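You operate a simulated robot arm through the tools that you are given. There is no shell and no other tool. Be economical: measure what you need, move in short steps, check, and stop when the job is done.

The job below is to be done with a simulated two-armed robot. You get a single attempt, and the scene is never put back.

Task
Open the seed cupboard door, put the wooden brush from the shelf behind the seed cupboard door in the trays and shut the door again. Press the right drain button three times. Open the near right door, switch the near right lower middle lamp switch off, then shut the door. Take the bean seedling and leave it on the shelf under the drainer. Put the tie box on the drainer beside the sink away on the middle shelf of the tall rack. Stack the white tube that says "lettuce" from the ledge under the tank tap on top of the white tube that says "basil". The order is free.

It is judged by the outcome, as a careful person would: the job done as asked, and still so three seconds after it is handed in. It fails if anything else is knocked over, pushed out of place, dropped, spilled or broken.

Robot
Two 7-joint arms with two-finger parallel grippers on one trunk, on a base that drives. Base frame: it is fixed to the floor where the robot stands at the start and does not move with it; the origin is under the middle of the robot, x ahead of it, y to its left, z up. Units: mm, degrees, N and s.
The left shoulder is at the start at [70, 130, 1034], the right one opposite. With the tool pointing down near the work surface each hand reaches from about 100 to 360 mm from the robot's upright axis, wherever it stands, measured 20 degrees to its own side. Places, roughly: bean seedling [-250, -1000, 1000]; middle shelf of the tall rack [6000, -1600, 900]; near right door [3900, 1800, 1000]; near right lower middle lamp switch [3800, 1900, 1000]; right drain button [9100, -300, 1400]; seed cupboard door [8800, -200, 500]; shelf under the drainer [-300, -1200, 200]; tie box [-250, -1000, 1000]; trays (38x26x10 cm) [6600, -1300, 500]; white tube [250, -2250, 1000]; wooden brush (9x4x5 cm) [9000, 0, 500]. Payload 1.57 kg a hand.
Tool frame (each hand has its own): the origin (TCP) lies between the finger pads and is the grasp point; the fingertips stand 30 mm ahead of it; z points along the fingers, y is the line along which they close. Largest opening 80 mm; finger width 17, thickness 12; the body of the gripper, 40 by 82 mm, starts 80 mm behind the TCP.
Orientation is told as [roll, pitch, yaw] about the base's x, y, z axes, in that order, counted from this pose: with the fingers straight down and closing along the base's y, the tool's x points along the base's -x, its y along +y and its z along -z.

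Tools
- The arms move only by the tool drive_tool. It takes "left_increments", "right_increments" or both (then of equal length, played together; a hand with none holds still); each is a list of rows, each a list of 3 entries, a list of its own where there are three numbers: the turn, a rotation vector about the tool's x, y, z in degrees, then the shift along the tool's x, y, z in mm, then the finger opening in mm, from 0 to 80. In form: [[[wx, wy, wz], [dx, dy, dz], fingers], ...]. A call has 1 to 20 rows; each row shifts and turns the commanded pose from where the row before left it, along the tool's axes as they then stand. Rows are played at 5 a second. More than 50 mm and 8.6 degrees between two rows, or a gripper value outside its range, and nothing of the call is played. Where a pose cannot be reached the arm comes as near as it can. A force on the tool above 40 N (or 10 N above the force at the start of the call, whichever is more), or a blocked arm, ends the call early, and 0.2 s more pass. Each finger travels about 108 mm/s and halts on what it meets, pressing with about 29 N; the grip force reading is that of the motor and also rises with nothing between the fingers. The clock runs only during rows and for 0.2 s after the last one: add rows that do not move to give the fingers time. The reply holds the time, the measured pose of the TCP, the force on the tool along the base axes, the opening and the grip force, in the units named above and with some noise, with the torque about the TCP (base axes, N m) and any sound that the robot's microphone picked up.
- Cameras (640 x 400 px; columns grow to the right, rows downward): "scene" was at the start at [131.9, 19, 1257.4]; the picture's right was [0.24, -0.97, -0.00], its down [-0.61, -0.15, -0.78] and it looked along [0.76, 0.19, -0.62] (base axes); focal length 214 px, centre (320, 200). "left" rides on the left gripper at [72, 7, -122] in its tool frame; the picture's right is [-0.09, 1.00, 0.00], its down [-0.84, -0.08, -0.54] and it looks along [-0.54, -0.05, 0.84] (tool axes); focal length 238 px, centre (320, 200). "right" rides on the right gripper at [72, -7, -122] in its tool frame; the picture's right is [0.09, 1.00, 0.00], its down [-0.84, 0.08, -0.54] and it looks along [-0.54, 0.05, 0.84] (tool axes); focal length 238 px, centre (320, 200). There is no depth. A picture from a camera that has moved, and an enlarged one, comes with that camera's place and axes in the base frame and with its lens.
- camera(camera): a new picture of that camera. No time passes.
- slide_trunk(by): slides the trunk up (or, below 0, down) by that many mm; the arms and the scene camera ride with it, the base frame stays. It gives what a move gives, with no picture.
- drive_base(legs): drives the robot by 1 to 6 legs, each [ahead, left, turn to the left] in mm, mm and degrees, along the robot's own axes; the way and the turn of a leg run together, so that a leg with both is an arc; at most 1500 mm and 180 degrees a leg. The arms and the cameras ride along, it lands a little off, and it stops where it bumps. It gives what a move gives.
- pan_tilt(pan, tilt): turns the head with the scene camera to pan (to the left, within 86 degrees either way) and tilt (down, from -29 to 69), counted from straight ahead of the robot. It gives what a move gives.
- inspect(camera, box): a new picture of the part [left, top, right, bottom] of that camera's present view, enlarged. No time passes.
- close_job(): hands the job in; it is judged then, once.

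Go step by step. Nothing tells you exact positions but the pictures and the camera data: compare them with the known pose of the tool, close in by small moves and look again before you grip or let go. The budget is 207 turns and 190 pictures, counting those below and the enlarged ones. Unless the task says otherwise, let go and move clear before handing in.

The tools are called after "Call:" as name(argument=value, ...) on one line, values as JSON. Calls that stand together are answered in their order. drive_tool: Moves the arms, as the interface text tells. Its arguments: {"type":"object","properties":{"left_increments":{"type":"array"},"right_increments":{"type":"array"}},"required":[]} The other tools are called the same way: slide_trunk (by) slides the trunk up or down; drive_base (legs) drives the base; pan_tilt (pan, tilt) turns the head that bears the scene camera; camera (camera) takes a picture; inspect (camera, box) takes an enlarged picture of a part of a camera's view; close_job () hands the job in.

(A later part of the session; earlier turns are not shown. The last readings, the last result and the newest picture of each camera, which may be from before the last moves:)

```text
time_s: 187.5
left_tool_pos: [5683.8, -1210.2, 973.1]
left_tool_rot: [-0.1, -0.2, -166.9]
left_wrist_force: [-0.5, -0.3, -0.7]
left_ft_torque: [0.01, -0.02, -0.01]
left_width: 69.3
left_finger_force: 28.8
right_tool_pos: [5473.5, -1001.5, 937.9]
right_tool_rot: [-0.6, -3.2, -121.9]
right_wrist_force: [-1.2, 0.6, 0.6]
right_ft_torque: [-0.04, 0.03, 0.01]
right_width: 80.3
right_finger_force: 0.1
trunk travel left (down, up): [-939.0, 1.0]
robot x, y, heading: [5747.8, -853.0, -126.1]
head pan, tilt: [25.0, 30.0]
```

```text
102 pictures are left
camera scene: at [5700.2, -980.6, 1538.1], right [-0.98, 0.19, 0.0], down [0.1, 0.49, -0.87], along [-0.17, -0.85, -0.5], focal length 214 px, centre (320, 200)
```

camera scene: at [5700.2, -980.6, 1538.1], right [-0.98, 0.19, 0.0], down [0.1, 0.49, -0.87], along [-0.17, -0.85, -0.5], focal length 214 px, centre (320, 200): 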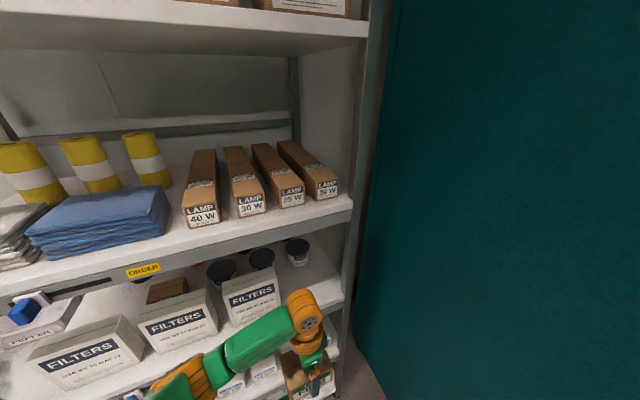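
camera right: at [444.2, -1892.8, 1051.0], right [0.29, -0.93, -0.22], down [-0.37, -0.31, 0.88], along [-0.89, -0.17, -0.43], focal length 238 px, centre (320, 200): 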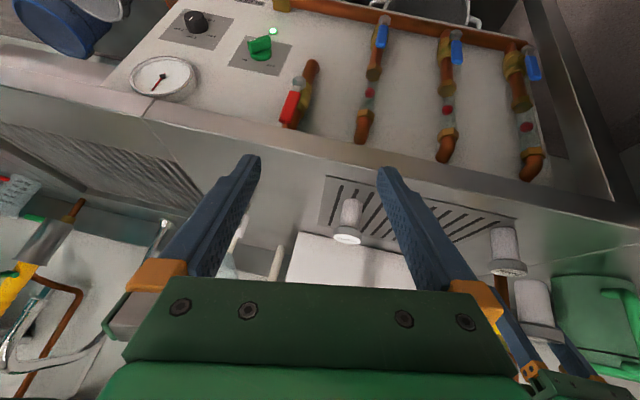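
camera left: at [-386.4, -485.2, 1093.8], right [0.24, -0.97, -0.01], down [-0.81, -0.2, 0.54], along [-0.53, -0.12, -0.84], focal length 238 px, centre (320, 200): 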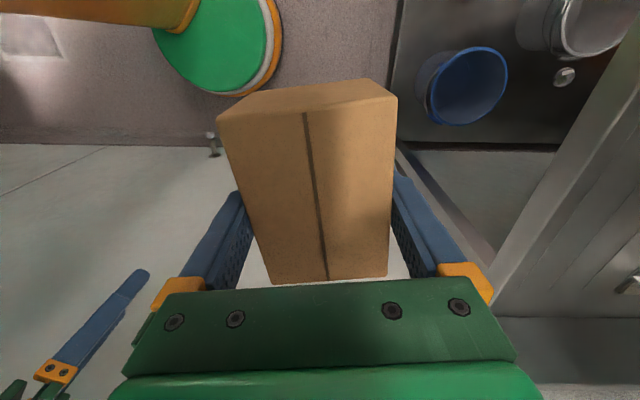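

I lower the trunk so arm and box fit between the shelves and close in partway.

Call:
slide_trunk(by=-58)

Call:
drive_base(legs=[[130, 62, 0]])

Call:
pan_tilt(pan=30, tilt=45)

Call:
camera(camera="scene")

Call:
camera(camera="left")

```text
time_s: 188.5
left_tool_pos: [5684.6, -1209.6, 913.3]
left_tool_rot: [-0.2, -0.2, -167.0]
left_wrist_force: [0.4, -0.2, -1.7]
left_ft_torque: [-0.03, 0.04, 0.03]
left_width: 69.4
left_finger_force: 29.1
right_tool_pos: [5473.7, -1002.7, 882.0]
right_tool_rot: [-0.7, -3.1, -121.9]
right_wrist_force: [0.1, -0.5, 0.5]
right_ft_torque: [0.03, -0.02, -0.02]
right_width: 80.1
right_finger_force: 0.1
trunk travel left (down, up): [-881.0, 59.0]
robot x, y, heading: [5748.4, -850.0, -126.3]
head pan, tilt: [25.0, 30.0]
```

```text
time_s: 189.8
left_tool_pos: [5658.6, -1348.3, 914.9]
left_tool_rot: [-0.1, -0.2, -166.9]
left_wrist_force: [0.6, 0.0, -0.2]
left_ft_torque: [-0.04, -0.02, 0.01]
left_width: 69.6
left_finger_force: 29.2
right_tool_pos: [5448.1, -1140.1, 882.3]
right_tool_rot: [-0.5, -3.4, -121.9]
right_wrist_force: [0.7, 0.2, -0.6]
right_ft_torque: [0.0, 0.03, -0.01]
right_width: 79.9
right_finger_force: 0.0
trunk travel left (down, up): [-881.0, 59.0]
robot x, y, heading: [5719.8, -989.3, -126.0]
head pan, tilt: [25.0, 30.0]
```

```text
time_s: 190.6
left_tool_pos: [5658.0, -1350.4, 914.6]
left_tool_rot: [-0.2, -0.1, -167.1]
left_wrist_force: [-0.2, -0.1, -0.8]
left_ft_torque: [0.03, -0.02, -0.01]
left_width: 69.4
left_finger_force: 28.7
right_tool_pos: [5447.7, -1143.0, 881.3]
right_tool_rot: [-0.6, -3.1, -121.9]
right_wrist_force: [0.7, 0.2, 1.4]
right_ft_torque: [-0.01, 0.02, 0.0]
right_width: 80.1
right_finger_force: 0.0
trunk travel left (down, up): [-881.0, 59.0]
robot x, y, heading: [5722.0, -993.6, -126.1]
head pan, tilt: [30.0, 45.0]
```

```text
101 pictures are left
camera scene: at [5682.0, -1114.1, 1457.5], right [-0.99, 0.11, 0.0], down [0.07, 0.7, -0.71], along [-0.07, -0.7, -0.71], focal length 214 px, centre (320, 200)
```

scene: 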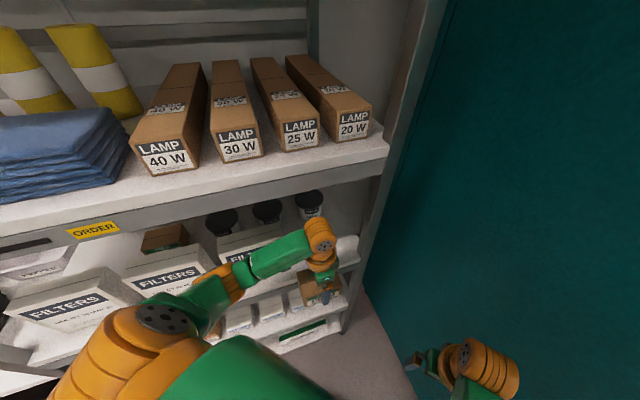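

```text
100 pictures are left
camera left: at [5729.7, -1340.8, 1036.3], right [0.13, -0.99, 0.0], down [-0.83, -0.11, 0.54], along [-0.54, -0.07, -0.84], focal length 238 px, centre (320, 200)
```

left: 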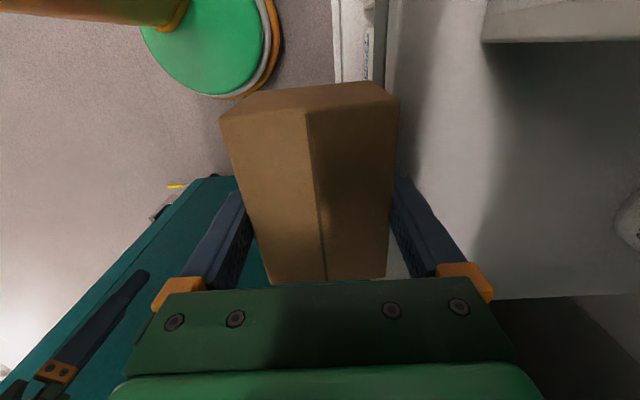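

Call:
drive_tool(left_increments=[[[0, 0, 6.5], [0, 0, 0], 55], [[0, 0, 6.5], [0, 0, 0], 55], [[0, 0, 0], [0, 0, 0], 55]])

Call:
drive_base(legs=[[0, 0, 13], [70, -51, 0]])

Call:
camera(camera="scene")

Call:
camera(camera="left")

```text
time_s: 191.4
left_tool_pos: [5657.9, -1349.2, 913.9]
left_tool_rot: [-0.1, -0.3, 180.0]
left_wrist_force: [-0.1, 0.4, -0.8]
left_ft_torque: [0.02, 0.05, 0.0]
left_width: 69.4
left_finger_force: 29.0
right_tool_pos: [5446.7, -1142.7, 881.0]
right_tool_rot: [-0.6, -3.1, -122.0]
right_wrist_force: [-0.5, 0.7, -0.1]
right_ft_torque: [0.0, 0.01, -0.01]
right_width: 79.9
right_finger_force: 0.0
trunk travel left (down, up): [-881.0, 59.0]
robot x, y, heading: [5724.7, -989.8, -126.0]
head pan, tilt: [30.0, 45.0]
```

```text
time_s: 193.3
left_tool_pos: [5668.3, -1398.1, 914.8]
left_tool_rot: [-0.1, -0.4, -166.9]
left_wrist_force: [0.5, 0.8, -1.0]
left_ft_torque: [0.03, 0.03, 0.02]
left_width: 69.6
left_finger_force: 29.3
right_tool_pos: [5415.9, -1243.8, 882.7]
right_tool_rot: [-0.7, -3.4, -108.9]
right_wrist_force: [0.1, -0.7, 0.4]
right_ft_torque: [-0.01, 0.06, 0.02]
right_width: 80.1
right_finger_force: 0.0
trunk travel left (down, up): [-881.0, 59.0]
robot x, y, heading: [5648.0, -1032.3, -113.1]
head pan, tilt: [30.0, 45.0]
```

```text
99 pictures are left
camera scene: at [5641.2, -1160.8, 1457.8], right [-0.99, -0.12, 0.0], down [-0.09, 0.7, -0.71], along [0.08, -0.7, -0.71], focal length 214 px, centre (320, 200)
```

scene: 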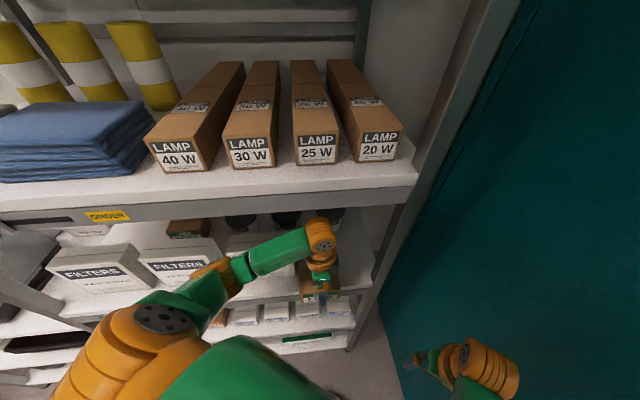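

```text
98 pictures are left
camera left: at [5741.9, -1388.0, 1036.7], right [0.14, -0.99, 0.0], down [-0.83, -0.11, 0.55], along [-0.54, -0.07, -0.84], focal length 238 px, centre (320, 200)
```

left: 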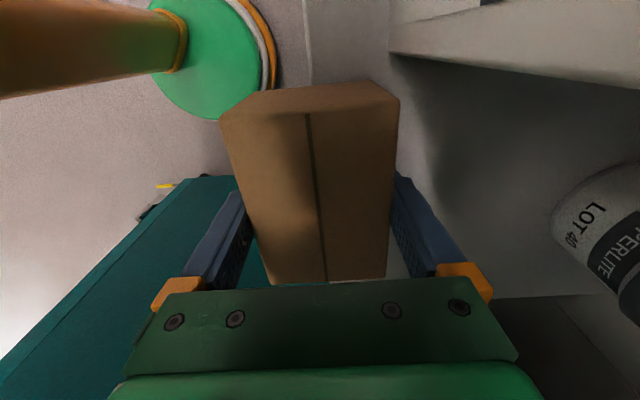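

Call:
inspect(camera="scene", box=[260, 200, 420, 360])

Call:
inspect(camera="left", box=[380, 0, 640, 310])

```text
2.50 times, centred on (340, 280) of scene
camera zoom: at [5641.2, -1160.8, 1457.8], right [-0.99, -0.12, 0.0], down [-0.09, 0.7, -0.71], along [0.08, -0.7, -0.71], focal length 536 px, centre (270, 0)
```

zoom: 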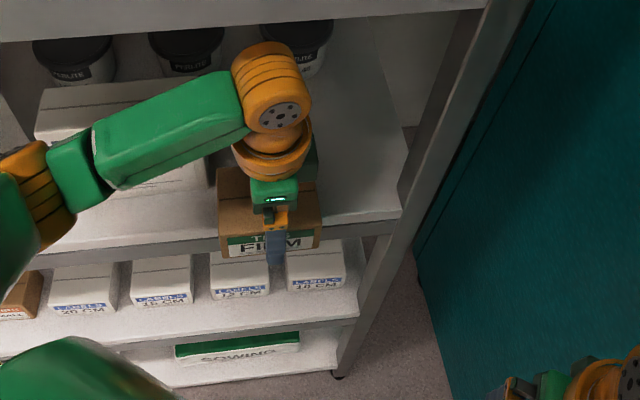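

```text
1.29 times, centred on (510, 155) of left
camera zoom: at [5741.9, -1388.0, 1036.7], right [0.14, -0.99, 0.0], down [-0.83, -0.11, 0.55], along [-0.54, -0.07, -0.84], focal length 308 px, centre (75, 258)
```

zoom: 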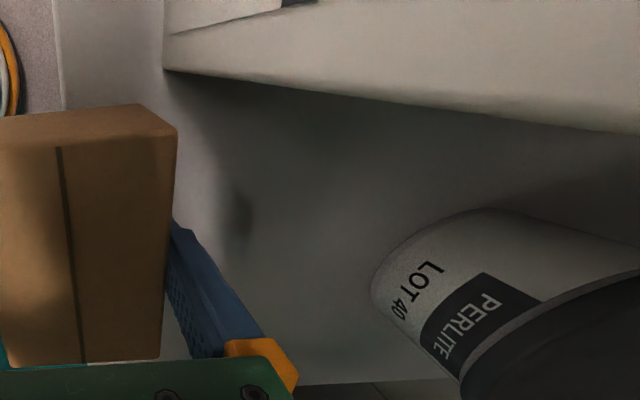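

Geometry says the elbow clears the filter boxes. Go in 76 mm more and check.

Call:
drive_base(legs=[[76, 0, 0]])

Call:
camera(camera="scene")

Call:
camera(camera="left")

```text
time_s: 194.3
left_tool_pos: [5638.9, -1466.0, 915.5]
left_tool_rot: [0.0, -0.3, -166.8]
left_wrist_force: [0.5, 0.0, -0.5]
left_ft_torque: [0.01, -0.01, 0.0]
left_width: 69.5
left_finger_force: 29.5
right_tool_pos: [5386.5, -1313.3, 882.3]
right_tool_rot: [-0.7, -3.4, -108.8]
right_wrist_force: [0.2, 0.5, 0.1]
right_ft_torque: [-0.02, 0.0, 0.03]
right_width: 80.1
right_finger_force: 0.1
trunk travel left (down, up): [-881.0, 59.0]
robot x, y, heading: [5618.9, -1102.8, -112.9]
head pan, tilt: [30.0, 45.0]
```

```text
95 pictures are left
camera scene: at [5609.6, -1228.4, 1457.9], right [-0.99, -0.12, 0.0], down [-0.09, 0.7, -0.71], along [0.09, -0.7, -0.7], focal length 214 px, centre (320, 200)
```

scene: 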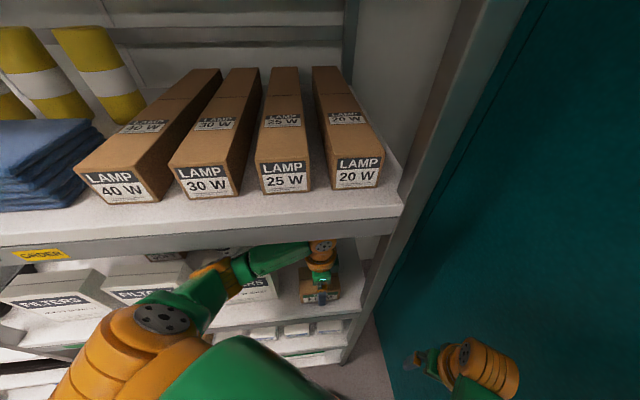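

```text
94 pictures are left
camera left: at [5711.1, -1456.2, 1037.4], right [0.14, -0.99, 0.0], down [-0.83, -0.11, 0.55], along [-0.54, -0.07, -0.84], focal length 238 px, centre (320, 200)
```

left: 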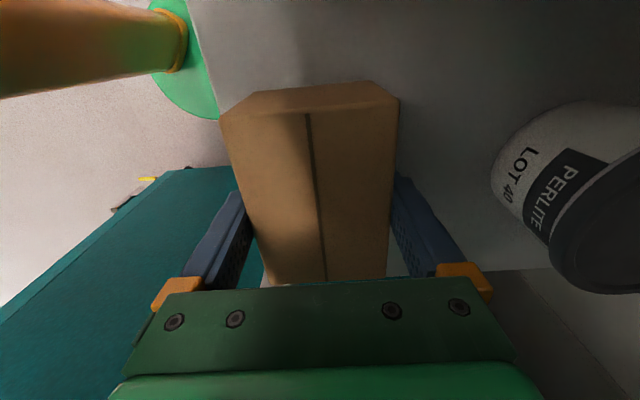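

Box is over the free front-right area. Lower to contact.

Call:
slide_trunk(by=-9)

Call:
slide_trunk(by=-4)

```text
time_s: 194.8
left_tool_pos: [5637.2, -1469.8, 909.5]
left_tool_rot: [0.6, -0.5, -166.9]
left_wrist_force: [0.8, 3.5, 8.9]
left_ft_torque: [0.62, -0.45, 0.13]
left_width: 69.6
left_finger_force: 28.7
right_tool_pos: [5383.2, -1313.4, 875.7]
right_tool_rot: [-0.6, -3.3, -108.9]
right_wrist_force: [0.7, 0.7, 0.1]
right_ft_torque: [0.01, 0.0, 0.02]
right_width: 80.2
right_finger_force: 0.0
trunk travel left (down, up): [-874.0, 66.0]
robot x, y, heading: [5618.1, -1105.5, -112.5]
head pan, tilt: [30.0, 45.0]
stopped: the force on the tool passed its limit at 51 N (the readings are from after the stop); the commanded pose is now the measured one
```

```text
time_s: 195.2
left_tool_pos: [5636.9, -1469.9, 910.4]
left_tool_rot: [0.9, -0.7, -166.8]
left_wrist_force: [3.7, 6.9, 15.8]
left_ft_torque: [1.01, -0.55, -0.11]
left_width: 69.2
left_finger_force: 28.9
right_tool_pos: [5383.8, -1314.3, 873.2]
right_tool_rot: [-0.6, -3.4, -108.9]
right_wrist_force: [-0.8, 0.5, -0.7]
right_ft_torque: [0.03, 0.01, 0.01]
right_width: 80.0
right_finger_force: 0.0
trunk travel left (down, up): [-872.0, 68.0]
robot x, y, heading: [5617.9, -1105.3, -112.7]
head pan, tilt: [30.0, 45.0]
stopped: the force on the tool passed its limit at 47 N (the readings are from after the stop); the commanded pose is now the measured one
```

Contact felt; release.

Call:
drive_tool(left_increments=[[[0, 0, 0], [0, 0, 0], 72], [[0, 0, 0], [0, 0, 0], 76], [[0, 0, 0], [0, 0, 0], 80], [[0, 0, 0], [0, 0, 0], 80]])

Call:
camera(camera="left")

Call:
inspect(camera="scene", box=[240, 220, 400, 340])

```text
time_s: 196.2
left_tool_pos: [5637.8, -1472.7, 910.9]
left_tool_rot: [0.9, -0.9, -166.7]
left_wrist_force: [4.7, -6.2, 35.4]
left_ft_torque: [1.36, -0.04, -0.01]
left_width: 73.6
left_finger_force: 0.1
right_tool_pos: [5385.8, -1313.7, 872.7]
right_tool_rot: [-0.6, -3.4, -108.8]
right_wrist_force: [-0.4, -0.2, 0.5]
right_ft_torque: [0.01, -0.04, 0.0]
right_width: 79.9
right_finger_force: 0.0
trunk travel left (down, up): [-872.0, 68.0]
robot x, y, heading: [5617.4, -1106.0, -112.9]
head pan, tilt: [30.0, 45.0]
```

```text
93 pictures are left
camera left: at [5710.7, -1459.7, 1032.2], right [0.14, -0.99, 0.02], down [-0.83, -0.11, 0.55], along [-0.55, -0.09, -0.83], focal length 238 px, centre (320, 200)
```

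left: 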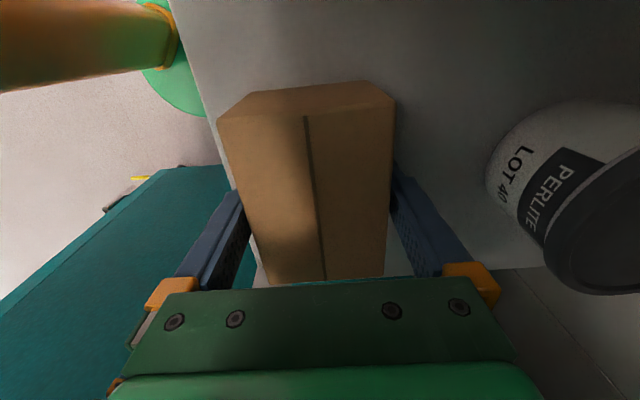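

```text
3.33 times, centred on (320, 280) of scene
camera zoom: at [5608.9, -1229.1, 1449.1], right [-0.99, -0.12, 0.0], down [-0.09, 0.7, -0.71], along [0.09, -0.7, -0.7], focal length 715 px, centre (320, -67)
```

zoom: 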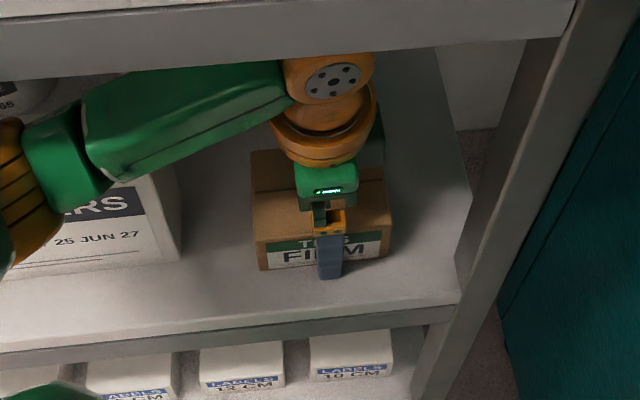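

Fingertips seem to press on the shelf; raise 3 mm to free them.

Call:
slide_trunk(by=4)

Call:
drive_tool(left_increments=[[[0, 0, 0], [0, 0, 0], 80], [[0, 0, 0], [0, 0, 0], 80]])

Call:
camera(camera="left")

```text
time_s: 196.8
left_tool_pos: [5637.1, -1474.5, 911.7]
left_tool_rot: [0.6, -0.7, -166.8]
left_wrist_force: [-0.3, -0.2, 0.5]
left_ft_torque: [-0.02, -0.02, 0.0]
left_width: 80.0
left_finger_force: 0.0
right_tool_pos: [5383.5, -1315.9, 874.4]
right_tool_rot: [-0.7, -3.2, -108.9]
right_wrist_force: [-0.6, 0.1, 1.2]
right_ft_torque: [-0.02, 0.02, 0.03]
right_width: 80.0
right_finger_force: 0.0
trunk travel left (down, up): [-876.0, 64.0]
robot x, y, heading: [5618.5, -1108.7, -112.9]
head pan, tilt: [30.0, 45.0]
```

```text
time_s: 197.4
left_tool_pos: [5637.5, -1473.6, 912.9]
left_tool_rot: [0.8, -0.7, -166.8]
left_wrist_force: [0.1, -0.1, 0.1]
left_ft_torque: [0.02, -0.03, -0.01]
left_width: 80.2
left_finger_force: 0.0
right_tool_pos: [5384.5, -1316.4, 876.2]
right_tool_rot: [-0.7, -3.2, -108.7]
right_wrist_force: [-0.7, -1.1, -0.1]
right_ft_torque: [0.04, 0.02, 0.02]
right_width: 80.2
right_finger_force: 0.0
trunk travel left (down, up): [-876.0, 64.0]
robot x, y, heading: [5619.3, -1105.0, -113.0]
head pan, tilt: [30.0, 45.0]
```

```text
91 pictures are left
camera left: at [5709.4, -1462.3, 1034.6], right [0.14, -0.99, 0.01], down [-0.83, -0.11, 0.55], along [-0.55, -0.09, -0.83], focal length 238 px, centre (320, 200)
```

left: 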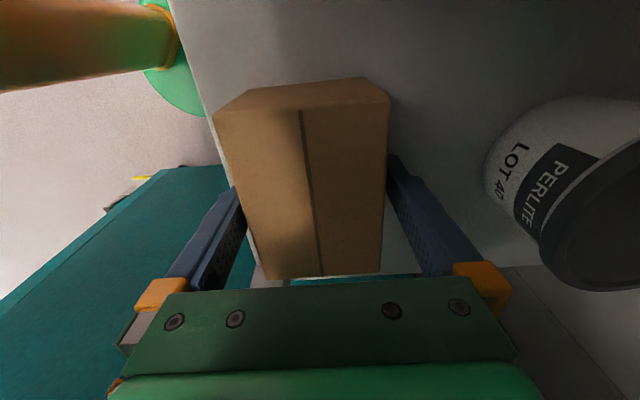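

The box stands free. Because the shelf above limits lifting, I'll slide the open fingers sideways off the box's right end; first check my right arm's clearance to the cabinet.

Call:
pan_tilt(pan=-55, tilt=50)

Call:
camera(camera="scene")

```text
time_s: 199.0
left_tool_pos: [5638.0, -1474.9, 913.9]
left_tool_rot: [0.7, -0.7, -166.8]
left_wrist_force: [-1.2, 0.3, -0.2]
left_ft_torque: [-0.02, 0.0, 0.01]
left_width: 79.9
left_finger_force: 0.1
right_tool_pos: [5384.2, -1316.0, 876.0]
right_tool_rot: [-0.6, -3.2, -108.8]
right_wrist_force: [-1.3, 0.1, -0.1]
right_ft_torque: [-0.03, 0.0, -0.04]
right_width: 80.1
right_finger_force: 0.0
trunk travel left (down, up): [-876.0, 64.0]
robot x, y, heading: [5619.1, -1104.9, -112.8]
head pan, tilt: [-55.0, 50.0]
```

```text
90 pictures are left
camera scene: at [5521.9, -1169.0, 1445.6], right [-0.21, 0.98, 0.0], down [0.75, 0.16, -0.64], along [-0.63, -0.13, -0.77], focal length 214 px, centre (320, 200)
```

scene: 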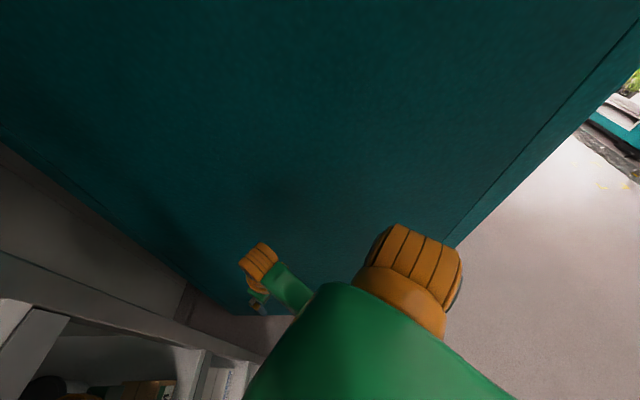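

Right arm has ~100 mm. Slide 62 mm right along the shelf.

Call:
slide_trunk(by=5)

Call:
drive_base(legs=[[36, -50, 0]])

Call:
camera(camera="left")

```text
time_s: 199.5
left_tool_pos: [5637.3, -1475.8, 918.5]
left_tool_rot: [0.7, -0.8, -166.8]
left_wrist_force: [-0.5, 0.7, 0.2]
left_ft_torque: [-0.01, 0.0, 0.03]
left_width: 80.0
left_finger_force: 0.1
right_tool_pos: [5384.7, -1315.8, 881.0]
right_tool_rot: [-0.5, -3.2, -108.8]
right_wrist_force: [0.6, 0.8, 0.2]
right_ft_torque: [0.0, -0.02, -0.02]
right_width: 80.1
right_finger_force: 0.1
trunk travel left (down, up): [-881.0, 59.0]
robot x, y, heading: [5616.9, -1106.5, -112.9]
head pan, tilt: [-55.0, 50.0]
```

```text
time_s: 200.5
left_tool_pos: [5578.4, -1488.5, 917.3]
left_tool_rot: [0.6, -0.9, -166.7]
left_wrist_force: [-0.5, 0.0, -0.1]
left_ft_torque: [0.04, 0.01, 0.01]
left_width: 80.0
left_finger_force: 0.1
right_tool_pos: [5325.5, -1330.5, 881.9]
right_tool_rot: [-0.7, -3.2, -108.8]
right_wrist_force: [0.9, -0.2, -0.4]
right_ft_torque: [0.02, 0.03, 0.0]
right_width: 80.2
right_finger_force: 0.1
trunk travel left (down, up): [-881.0, 59.0]
robot x, y, heading: [5557.3, -1118.5, -113.2]
head pan, tilt: [-55.0, 50.0]
```

```text
89 pictures are left
camera left: at [5651.0, -1476.9, 1039.2], right [0.14, -0.99, 0.01], down [-0.83, -0.11, 0.55], along [-0.55, -0.09, -0.83], focal length 238 px, centre (320, 200)
```

left: 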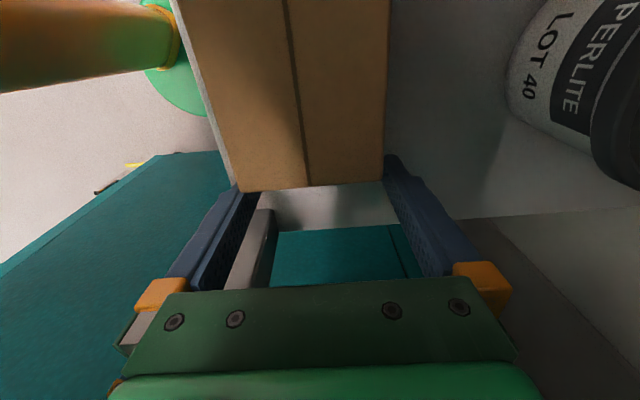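

Fingers are just past the box end. Back straight out of the rack.

Call:
drive_base(legs=[[-40, -29, 0]])

Call:
camera(camera="left")

```text
time_s: 201.4
left_tool_pos: [5572.9, -1466.5, 916.8]
left_tool_rot: [1.2, -0.7, -165.2]
left_wrist_force: [1.1, -11.4, -5.3]
left_ft_torque: [1.29, -0.08, 0.44]
left_width: 80.1
left_finger_force: 0.0
right_tool_pos: [5315.6, -1301.9, 880.3]
right_tool_rot: [-0.8, -3.0, -108.9]
right_wrist_force: [1.0, -0.8, 0.0]
right_ft_torque: [-0.05, -0.01, -0.03]
right_width: 80.3
right_finger_force: 0.0
trunk travel left (down, up): [-881.0, 59.0]
robot x, y, heading: [5551.4, -1088.2, -112.9]
head pan, tilt: [-55.0, 50.0]
stopped in leg 1: the force on the tool passed its limit at 96 N (the readings are from after the stop); the commanded pose is now the measured one
```

```text
88 pictures are left
camera left: at [5643.9, -1451.0, 1038.0], right [0.17, -0.99, 0.02], down [-0.83, -0.13, 0.55], along [-0.54, -0.11, -0.83], focal length 238 px, centre (320, 200)
```

left: 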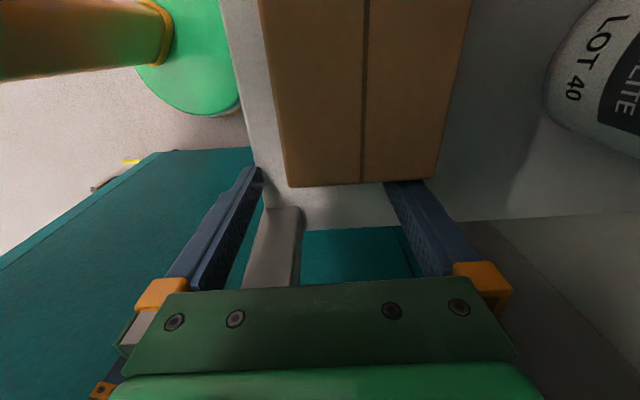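

The hand's flange touched the rack post. I move back in slightly and lean the hand 12° away from the post before continuing.

Call:
drive_tool(left_increments=[[[0, 0, 0], [0, 8, 0], 80], [[0, -6, 0], [-1, 0, 0], 80], [[0, -6, 0], [-1, 0, 0], 80], [[0, 0, 0], [0, 0, 0], 80]])

Call:
camera(camera="left")

Call:
pan_tilt(pan=30, tilt=45)

Call:
camera(camera="scene")

```text
time_s: 202.4
left_tool_pos: [5570.1, -1469.1, 919.5]
left_tool_rot: [1.7, -12.8, -165.7]
left_wrist_force: [0.0, -0.2, -0.8]
left_ft_torque: [0.01, 0.01, -0.01]
left_width: 80.1
left_finger_force: 0.0
right_tool_pos: [5315.2, -1297.0, 880.4]
right_tool_rot: [-0.8, -3.2, -108.9]
right_wrist_force: [0.7, 0.9, -0.1]
right_ft_torque: [0.0, 0.01, 0.01]
right_width: 80.0
right_finger_force: 0.0
trunk travel left (down, up): [-881.0, 59.0]
robot x, y, heading: [5555.6, -1082.4, -112.8]
head pan, tilt: [-55.0, 50.0]
```

```text
87 pictures are left
camera left: at [5665.5, -1447.5, 1022.9], right [0.16, -0.99, 0.05], down [-0.7, -0.08, 0.71], along [-0.7, -0.15, -0.7], focal length 238 px, centre (320, 200)
```

left: 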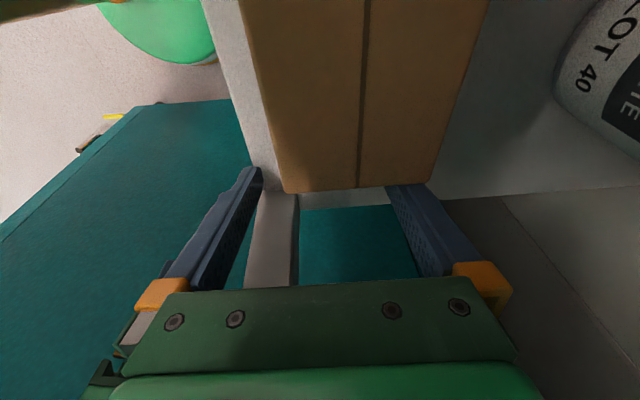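

```text
time_s: 204.0
left_tool_pos: [5570.5, -1468.4, 917.9]
left_tool_rot: [1.6, -12.8, -165.7]
left_wrist_force: [0.2, 0.5, 0.5]
left_ft_torque: [0.01, 0.0, 0.0]
left_width: 80.0
left_finger_force: 0.0
right_tool_pos: [5315.0, -1296.0, 881.2]
right_tool_rot: [-0.8, -3.1, -108.9]
right_wrist_force: [-0.3, -0.3, 0.4]
right_ft_torque: [-0.01, 0.02, 0.02]
right_width: 79.6
right_finger_force: 0.0
trunk travel left (down, up): [-881.0, 59.0]
robot x, y, heading: [5549.9, -1077.5, -112.9]
head pan, tilt: [30.0, 45.0]
```

```text
86 pictures are left
camera scene: at [5539.1, -1213.5, 1457.5], right [-0.99, -0.12, 0.0], down [-0.09, 0.7, -0.71], along [0.09, -0.7, -0.71], focal length 214 px, centre (320, 200)
```

scene: 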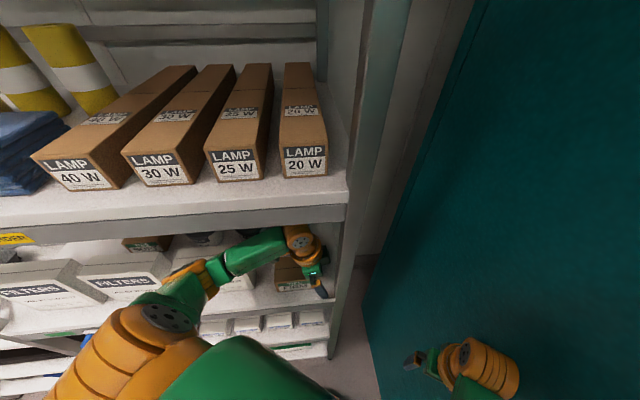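

Call:
drive_base(legs=[[-36, -26, 0]])

Call:
camera(camera="left")

```text
time_s: 204.9
left_tool_pos: [5562.6, -1429.9, 916.5]
left_tool_rot: [1.4, -12.8, -165.6]
left_wrist_force: [0.5, 0.0, -0.7]
left_ft_torque: [0.05, 0.01, -0.07]
left_width: 80.0
left_finger_force: 0.0
right_tool_pos: [5307.6, -1257.6, 881.5]
right_tool_rot: [-0.9, -2.9, -108.9]
right_wrist_force: [-0.1, -0.2, 0.0]
right_ft_torque: [0.03, 0.04, -0.02]
right_width: 80.1
right_finger_force: 0.0
trunk travel left (down, up): [-881.0, 59.0]
robot x, y, heading: [5540.0, -1041.9, -112.7]
head pan, tilt: [30.0, 45.0]
```

```text
85 pictures are left
camera left: at [5657.6, -1410.2, 1020.4], right [0.17, -0.99, 0.04], down [-0.7, -0.09, 0.71], along [-0.7, -0.15, -0.7], focal length 238 px, centre (320, 200)
```

left: 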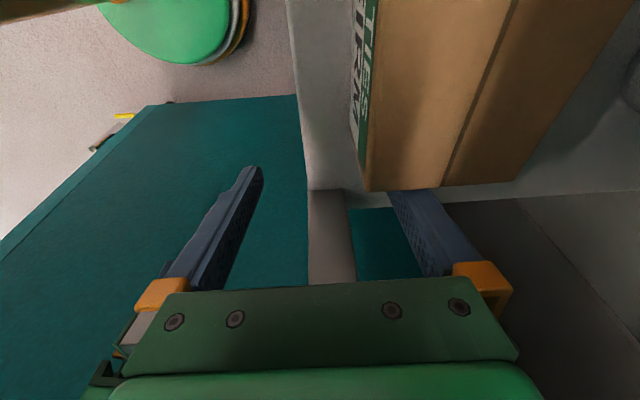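

Call:
drive_base(legs=[[-36, -26, 0]])

Call:
camera(camera="left")

```text
time_s: 205.8
left_tool_pos: [5552.6, -1387.0, 917.7]
left_tool_rot: [1.3, -12.8, -165.6]
left_wrist_force: [0.5, -1.2, 0.0]
left_ft_torque: [0.03, -0.02, 0.0]
left_width: 79.7
left_finger_force: 0.0
right_tool_pos: [5297.2, -1213.5, 879.9]
right_tool_rot: [-1.0, -3.0, -108.8]
right_wrist_force: [0.3, -0.7, 0.4]
right_ft_torque: [0.05, 0.02, -0.01]
right_width: 80.0
right_finger_force: 0.1
trunk travel left (down, up): [-881.0, 59.0]
robot x, y, heading: [5531.6, -1000.4, -112.8]
head pan, tilt: [30.0, 45.0]
```

```text
84 pictures are left
camera left: at [5647.7, -1366.3, 1020.8], right [0.17, -0.99, 0.04], down [-0.7, -0.09, 0.71], along [-0.7, -0.15, -0.7], focal length 238 px, centre (320, 200)
```

left: 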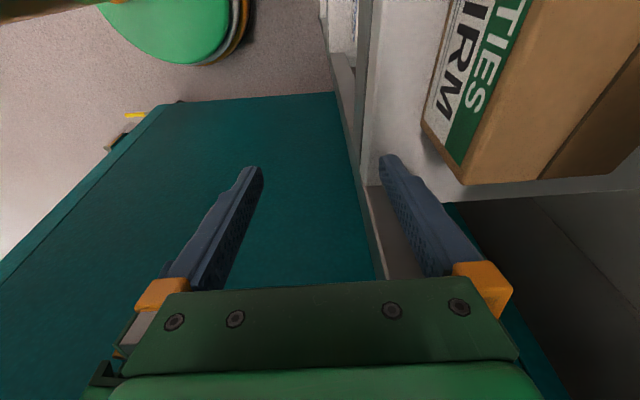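

Call:
drive_base(legs=[[-65, -47, 0], [-300, 0, 0], [0, 0, 126], [1250, 0, 0]])

Call:
pan_tilt(pan=0, tilt=20)

Call:
camera(camera="scene")

Call:
pan_tilt(pan=-75, tilt=25)

Call:
camera(camera="scene")

```text
time_s: 219.6
left_tool_pos: [7133.3, -109.1, 919.8]
left_tool_rot: [1.7, -12.8, -39.0]
left_wrist_force: [-0.1, 0.4, -0.6]
left_ft_torque: [0.0, -0.01, 0.02]
left_width: 79.9
left_finger_force: 0.0
right_tool_pos: [7147.5, -417.5, 882.4]
right_tool_rot: [-0.7, -3.3, 17.8]
right_wrist_force: [-0.1, 0.5, 0.7]
right_ft_torque: [0.02, 0.02, 0.02]
right_width: 79.9
right_finger_force: 0.0
trunk travel left (down, up): [-881.0, 59.0]
robot x, y, heading: [6839.6, -354.8, 13.7]
head pan, tilt: [30.0, 45.0]
```

```text
time_s: 220.6
left_tool_pos: [7133.2, -108.6, 919.3]
left_tool_rot: [1.6, -12.7, -39.1]
left_wrist_force: [0.5, -1.0, 0.2]
left_ft_torque: [0.0, -0.01, 0.04]
left_width: 80.0
left_finger_force: 0.0
right_tool_pos: [7147.8, -415.8, 882.4]
right_tool_rot: [-0.6, -3.2, 17.8]
right_wrist_force: [0.6, -0.5, -0.7]
right_ft_torque: [0.0, 0.01, 0.0]
right_width: 79.8
right_finger_force: 0.1
trunk travel left (down, up): [-881.0, 59.0]
robot x, y, heading: [6840.5, -354.9, 13.8]
head pan, tilt: [0.0, 20.0]
```

```text
83 pictures are left
camera scene: at [6975.8, -322.1, 1496.1], right [0.24, -0.97, 0.0], down [-0.33, -0.08, -0.94], along [0.91, 0.22, -0.34], focal length 214 px, centre (320, 200)
```

scene: 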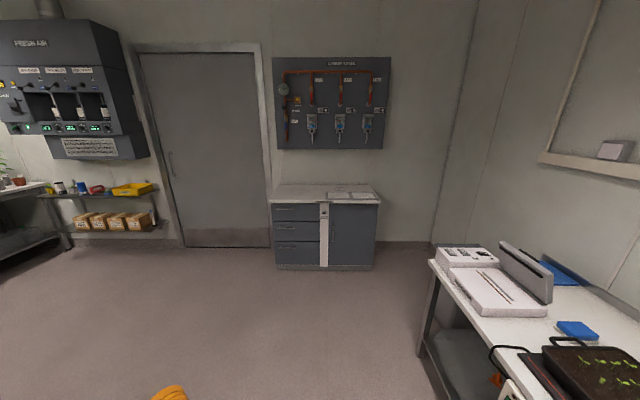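

```text
time_s: 222.1
left_tool_pos: [7133.7, -109.8, 919.0]
left_tool_rot: [1.6, -12.8, -39.0]
left_wrist_force: [0.2, 0.5, -0.3]
left_ft_torque: [0.01, 0.0, 0.01]
left_width: 80.1
left_finger_force: 0.1
right_tool_pos: [7148.3, -418.3, 880.6]
right_tool_rot: [-0.7, -3.3, 17.7]
right_wrist_force: [-0.2, -0.3, -0.5]
right_ft_torque: [0.03, 0.02, -0.04]
right_width: 80.1
right_finger_force: 0.0
trunk travel left (down, up): [-881.0, 59.0]
robot x, y, heading: [6840.1, -354.6, 13.8]
head pan, tilt: [-75.0, 25.0]
```

```text
82 pictures are left
camera scene: at [6929.8, -425.1, 1488.1], right [-0.88, -0.48, 0.0], down [-0.2, 0.37, -0.91], along [0.44, -0.79, -0.42], focal length 214 px, centre (320, 200)
```

scene: 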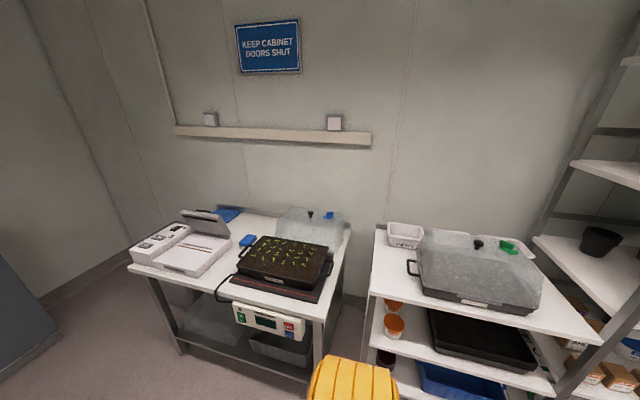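

Base cabinet with drawers and a right-hand door, and the drain panel above it, are ahead. The black empty tray on the low rack's middle level is the "trays". Drive closer to the cabinet.

Call:
drive_base(legs=[[1000, -300, -1]])

Call:
pan_tilt(pan=0, tilt=20)

Call:
camera(camera="scene")

Call:
inspect(camera="scene", box=[240, 20, 420, 140])

Call:
inspect(camera="scene", box=[220, 210, 440, 370])

```text
time_s: 227.4
left_tool_pos: [8185.5, -181.3, 919.7]
left_tool_rot: [1.7, -12.7, -40.3]
left_wrist_force: [0.8, -0.3, -0.6]
left_ft_torque: [-0.01, -0.01, -0.02]
left_width: 79.9
left_finger_force: 0.1
right_tool_pos: [8191.5, -488.8, 882.3]
right_tool_rot: [-0.7, -3.3, 16.5]
right_wrist_force: [0.4, 0.5, 0.4]
right_ft_torque: [-0.01, -0.02, 0.01]
right_width: 80.2
right_finger_force: 0.0
trunk travel left (down, up): [-881.0, 59.0]
robot x, y, heading: [7885.5, -421.9, 12.3]
head pan, tilt: [-75.0, 25.0]
```

```text
time_s: 228.9
left_tool_pos: [8185.6, -181.1, 918.4]
left_tool_rot: [1.6, -12.7, -40.3]
left_wrist_force: [0.1, -0.2, 0.3]
left_ft_torque: [-0.03, -0.02, 0.02]
left_width: 80.1
left_finger_force: 0.1
right_tool_pos: [8192.3, -489.5, 882.0]
right_tool_rot: [-0.8, -3.3, 16.6]
right_wrist_force: [0.5, -0.2, 0.5]
right_ft_torque: [-0.01, -0.01, 0.02]
right_width: 79.9
right_finger_force: 0.1
trunk travel left (down, up): [-881.0, 59.0]
robot x, y, heading: [7885.0, -421.6, 12.5]
head pan, tilt: [0.0, 20.0]
```

```text
81 pictures are left
camera scene: at [8022.9, -391.5, 1496.1], right [0.21, -0.98, 0.0], down [-0.33, -0.07, -0.94], along [0.92, 0.2, -0.34], focal length 214 px, centre (320, 200)
```

scene: 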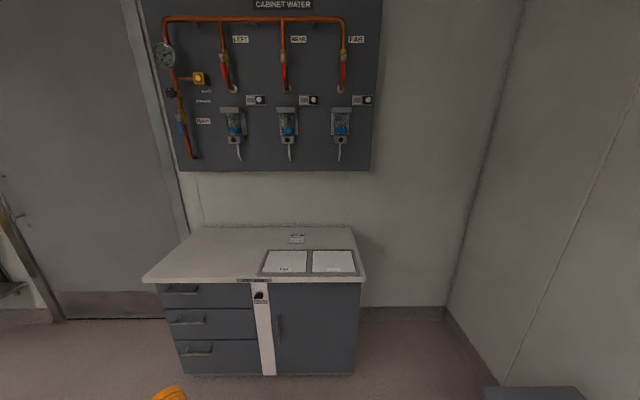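

```text
3.33 times, centred on (330, 80) of scene
camera zoom: at [8022.9, -391.5, 1496.1], right [0.21, -0.98, 0.0], down [-0.33, -0.07, -0.94], along [0.92, 0.2, -0.34], focal length 715 px, centre (287, 600)
```

zoom: 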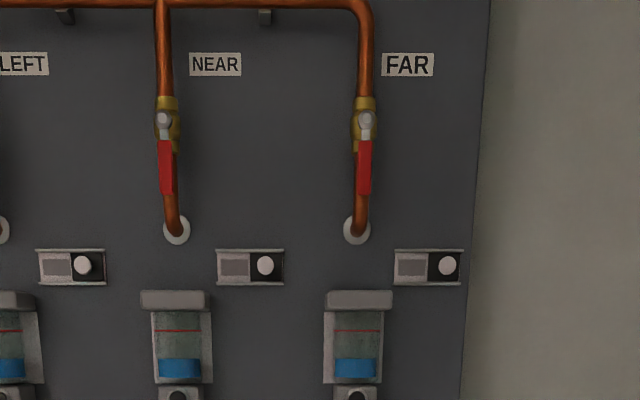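

```text
2.50 times, centred on (330, 290) of scene
camera zoom: at [8022.9, -391.5, 1496.1], right [0.21, -0.98, 0.0], down [-0.33, -0.07, -0.94], along [0.92, 0.2, -0.34], focal length 536 px, centre (295, -25)
```

zoom: 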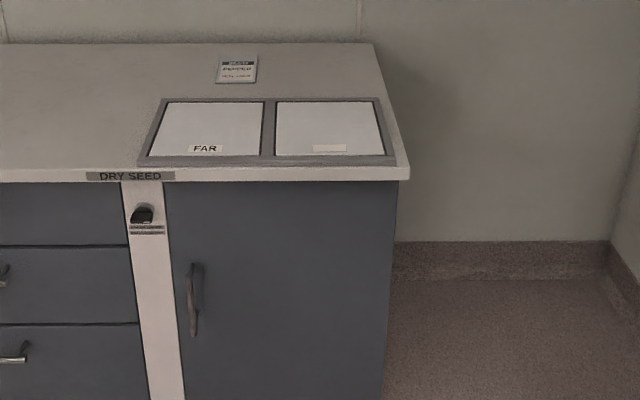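

Call:
inspect(camera="scene", box=[300, 95, 380, 165])

Call:
inspect(camera="scene", box=[150, 30, 260, 150])

```text
5.71 times, centred on (340, 130) of scene
camera zoom: at [8022.9, -391.5, 1496.1], right [0.21, -0.98, 0.0], down [-0.33, -0.07, -0.94], along [0.92, 0.2, -0.34], focal length 1226 px, centre (206, 600)
```

zoom: 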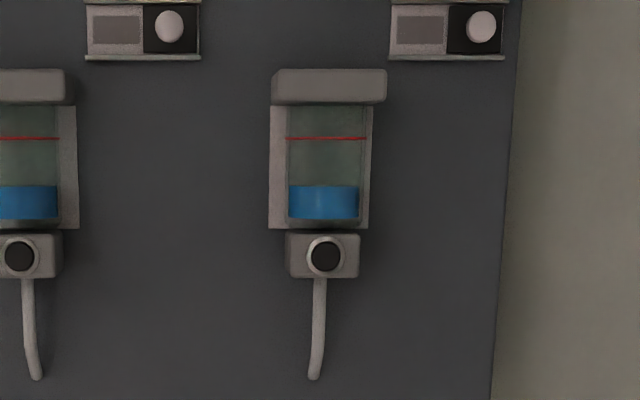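

```text
3.33 times, centred on (205, 90) of scene
camera zoom: at [8022.9, -391.5, 1496.1], right [0.21, -0.98, 0.0], down [-0.33, -0.07, -0.94], along [0.92, 0.2, -0.34], focal length 715 px, centre (703, 567)
```

zoom: 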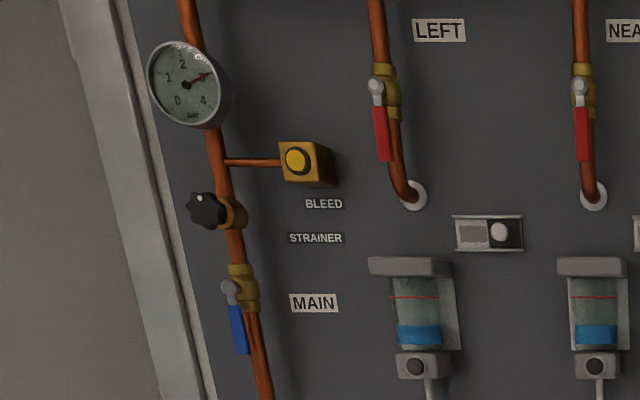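

The right drain button is the black button under the rightmost reservoir, about (9353,-230,1397). I raise the trunk and bring the right hand level, closed, to pressing height.

Call:
slide_trunk(by=58)

Call:
drive_tool(right_increments=[[[0, -8, 0], [-20, 0, 1], 0], [[0, -8, 0], [-19.6, 0, 3.8], 0], [[0, -8, 0], [-18.9, 0, 6.5], 0], [[0, -8, 0], [-17.8, 0, 9], 0], [[0, -8, 0], [-16.4, 0, 11.5], 0], [[0, -8, 0], [-14.6, 0, 13.6], 0], [[0, -8, 0], [-12.6, 0, 15.5], 0], [[0, -8, 0], [-10.3, 0, 17], 0], [[0, -8, 0], [-7.8, 0, 18.4], 0], [[0, -8, 0], [-5.2, 0, 19.3], 0], [[0, -7, 0], [-2.4, 0, 19.9], 0], [[0, 0, 0], [0, 0, 0], 0]])

Call:
drive_tool(right_increments=[[[0, 0, 0], [-40, 0, 0], 0], [[0, 0, 0], [-40, 0, 0], 0], [[0, 0, 0], [-40, 0, 0], 0], [[0, 0, 0], [-40, 0, 0], 0], [[0, 0, 0], [-40, 0, 0], 0], [[0, 0, 0], [-40, 0, 0], 0], [[0, 0, 0], [-40, 0, 0], 0], [[0, 0, 0], [-40, 0, 0], 0], [[0, 0, 0], [-40, 0, 0], 0], [[0, 0, 0], [-40, 0, 0], 0], [[0, 0, 0], [-40, 0, 0], 0], [[0, 0, 0], [0, 0, 0], 0]])

```text
time_s: 229.9
left_tool_pos: [8185.8, -181.2, 977.7]
left_tool_rot: [1.6, -12.8, -40.3]
left_wrist_force: [-0.2, -0.2, -0.7]
left_ft_torque: [0.03, -0.03, 0.03]
left_width: 79.9
left_finger_force: 0.1
right_tool_pos: [8192.6, -489.6, 940.0]
right_tool_rot: [-0.7, -3.2, 16.4]
right_wrist_force: [0.1, 0.3, -0.2]
right_ft_torque: [0.0, 0.02, 0.02]
right_width: 80.1
right_finger_force: 0.0
trunk travel left (down, up): [-939.0, 1.0]
robot x, y, heading: [7886.9, -419.3, 12.3]
head pan, tilt: [0.0, 20.0]
```

```text
time_s: 232.5
left_tool_pos: [8184.6, -181.1, 977.7]
left_tool_rot: [1.7, -12.7, -40.4]
left_wrist_force: [0.3, 0.1, -0.4]
left_ft_torque: [-0.02, -0.01, 0.01]
left_width: 80.0
left_finger_force: 0.1
right_tool_pos: [8392.6, -435.8, 964.7]
right_tool_rot: [-120.9, -89.2, 137.4]
right_wrist_force: [-0.4, 1.1, 0.4]
right_ft_torque: [-0.03, 0.03, 0.01]
right_width: 0.0
right_finger_force: 22.0
right hand out of reach, approached as far as the arm can: row 11
trunk travel left (down, up): [-939.0, 1.0]
robot x, y, heading: [7884.2, -421.4, 12.5]
head pan, tilt: [0.0, 20.0]
```

```text
time_s: 235.1
left_tool_pos: [8185.6, -181.6, 977.2]
left_tool_rot: [1.5, -12.9, -40.3]
left_wrist_force: [-0.2, 0.6, 0.8]
left_ft_torque: [-0.03, -0.03, 0.01]
left_width: 80.0
left_finger_force: 0.0
right_tool_pos: [8390.0, -430.3, 1403.7]
right_tool_rot: [-108.8, -89.4, 125.4]
right_wrist_force: [-0.4, -0.5, 0.2]
right_ft_torque: [0.01, -0.02, 0.02]
right_width: 0.0
right_finger_force: 21.6
trunk travel left (down, up): [-939.0, 1.0]
robot x, y, heading: [7881.9, -419.0, 12.3]
head pan, tilt: [0.0, 20.0]
```

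Hand is level at the right height. Extend forward to test reach.

Call:
drive_tool(right_increments=[[[0, 0, 0], [0, 0, 40], 0], [[0, 0, 0], [0, 0, 40], 0], [[0, 0, 0], [0, 0, 40], 0], [[0, 0, 0], [0, 0, 0], 0]])

Call:
camera(camera="right")

```text
time_s: 236.1
left_tool_pos: [8185.7, -181.1, 975.8]
left_tool_rot: [1.6, -12.8, -40.3]
left_wrist_force: [-1.2, 0.4, -0.2]
left_ft_torque: [-0.01, 0.01, 0.02]
left_width: 80.0
left_finger_force: 0.1
right_tool_pos: [8505.4, -396.5, 1405.0]
right_tool_rot: [-115.9, -89.2, 132.6]
right_wrist_force: [0.0, 0.5, 0.6]
right_ft_torque: [0.03, 0.0, 0.01]
right_width: 0.0
right_finger_force: 21.0
trunk travel left (down, up): [-939.0, 1.0]
robot x, y, heading: [7885.1, -422.6, 12.4]
head pan, tilt: [0.0, 20.0]
```

```text
76 pictures are left
camera right: at [8389.2, -437.8, 1332.7], right [-0.28, 0.95, -0.1], down [-0.55, -0.07, 0.83], along [0.79, 0.29, 0.54], focal length 238 px, centre (320, 200)
```

right: 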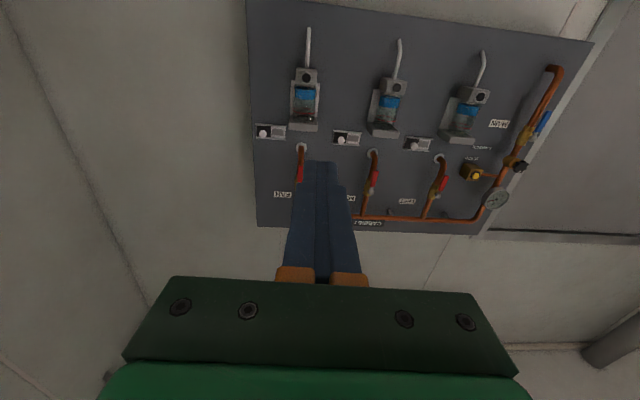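

Reach is fine. Drive 330 mm closer and re-measure.

Call:
drive_base(legs=[[330, 0, 0]])

Call:
inspect(camera="right", box=[240, 0, 400, 120])

Call:
camera(camera="scene")

```text
time_s: 238.3
left_tool_pos: [8506.0, -111.8, 978.4]
left_tool_rot: [1.7, -12.9, -40.4]
left_wrist_force: [-0.4, 0.4, 0.5]
left_ft_torque: [-0.02, -0.01, 0.04]
left_width: 79.8
left_finger_force: 0.1
right_tool_pos: [8823.6, -324.4, 1406.3]
right_tool_rot: [-119.5, -89.2, 136.0]
right_wrist_force: [0.0, 0.6, -0.3]
right_ft_torque: [-0.04, -0.02, 0.03]
right_width: 0.2
right_finger_force: 21.4
trunk travel left (down, up): [-939.0, 1.0]
robot x, y, heading: [8208.9, -355.6, 12.2]
head pan, tilt: [0.0, 20.0]
```

```text
3.33 times, centred on (320, 60) of right
camera zoom: at [8708.4, -367.8, 1333.6], right [-0.28, 0.95, -0.1], down [-0.55, -0.07, 0.83], along [0.79, 0.29, 0.54], focal length 794 px, centre (320, 667)
```

zoom: 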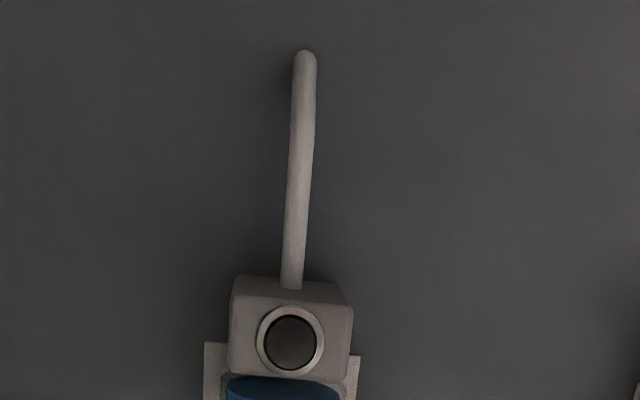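

```text
74 pictures are left
camera scene: at [8341.6, -321.5, 1554.5], right [0.21, -0.98, 0.0], down [-0.33, -0.07, -0.94], along [0.92, 0.2, -0.34], focal length 214 px, centre (320, 200)
```

scene: 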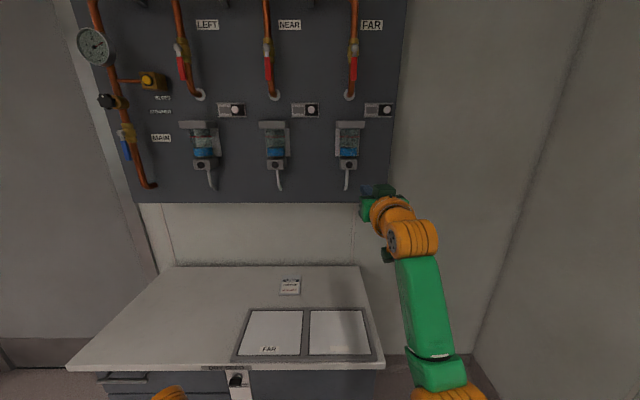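

Button is about 240 mm ahead of the TCP. Drive 130 mm and re-check.

Call:
drive_base(legs=[[130, 0, 0]])

Call:
camera(camera="right")

Call:
inspect(camera="scene", box=[320, 90, 440, 190])

```text
time_s: 239.6
left_tool_pos: [8632.1, -84.1, 978.7]
left_tool_rot: [1.7, -13.0, -40.3]
left_wrist_force: [-0.4, 0.1, 0.5]
left_ft_torque: [0.0, -0.01, 0.02]
left_width: 80.0
left_finger_force: 0.1
right_tool_pos: [8947.9, -297.5, 1407.8]
right_tool_rot: [-125.1, -89.1, 141.5]
right_wrist_force: [-0.7, -0.7, -0.9]
right_ft_torque: [0.01, 0.0, -0.02]
right_width: 0.3
right_finger_force: 21.0
trunk travel left (down, up): [-939.0, 1.0]
robot x, y, heading: [8335.5, -320.9, 12.2]
head pan, tilt: [0.0, 20.0]
```

```text
73 pictures are left
camera right: at [8833.5, -340.4, 1334.5], right [-0.28, 0.95, -0.1], down [-0.55, -0.07, 0.83], along [0.79, 0.29, 0.55], focal length 238 px, centre (320, 200)
```

right: 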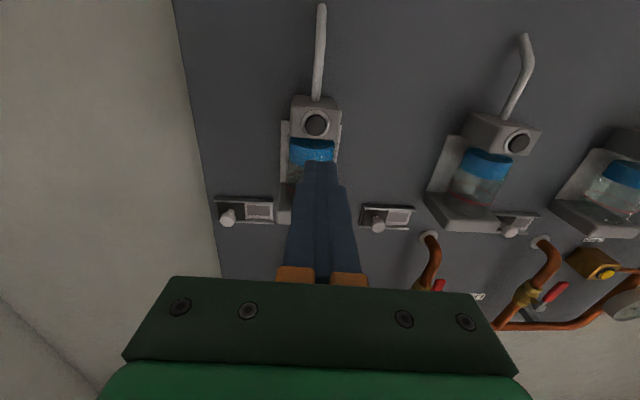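

```text
4.00 times, centred on (380, 140) of scene
camera zoom: at [8466.5, -294.0, 1554.7], right [0.21, -0.98, 0.0], down [-0.33, -0.07, -0.94], along [0.92, 0.2, -0.34], focal length 858 px, centre (80, 440)
```

zoom: 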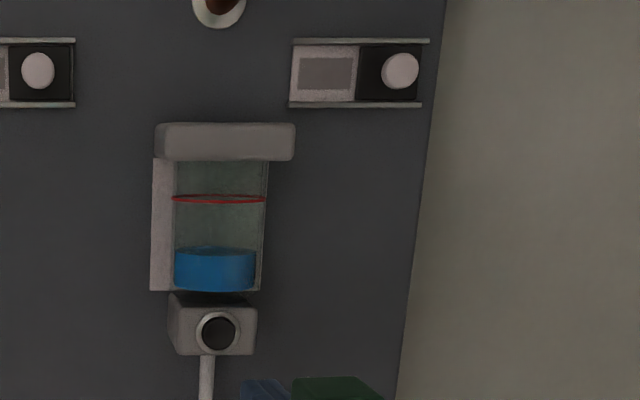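

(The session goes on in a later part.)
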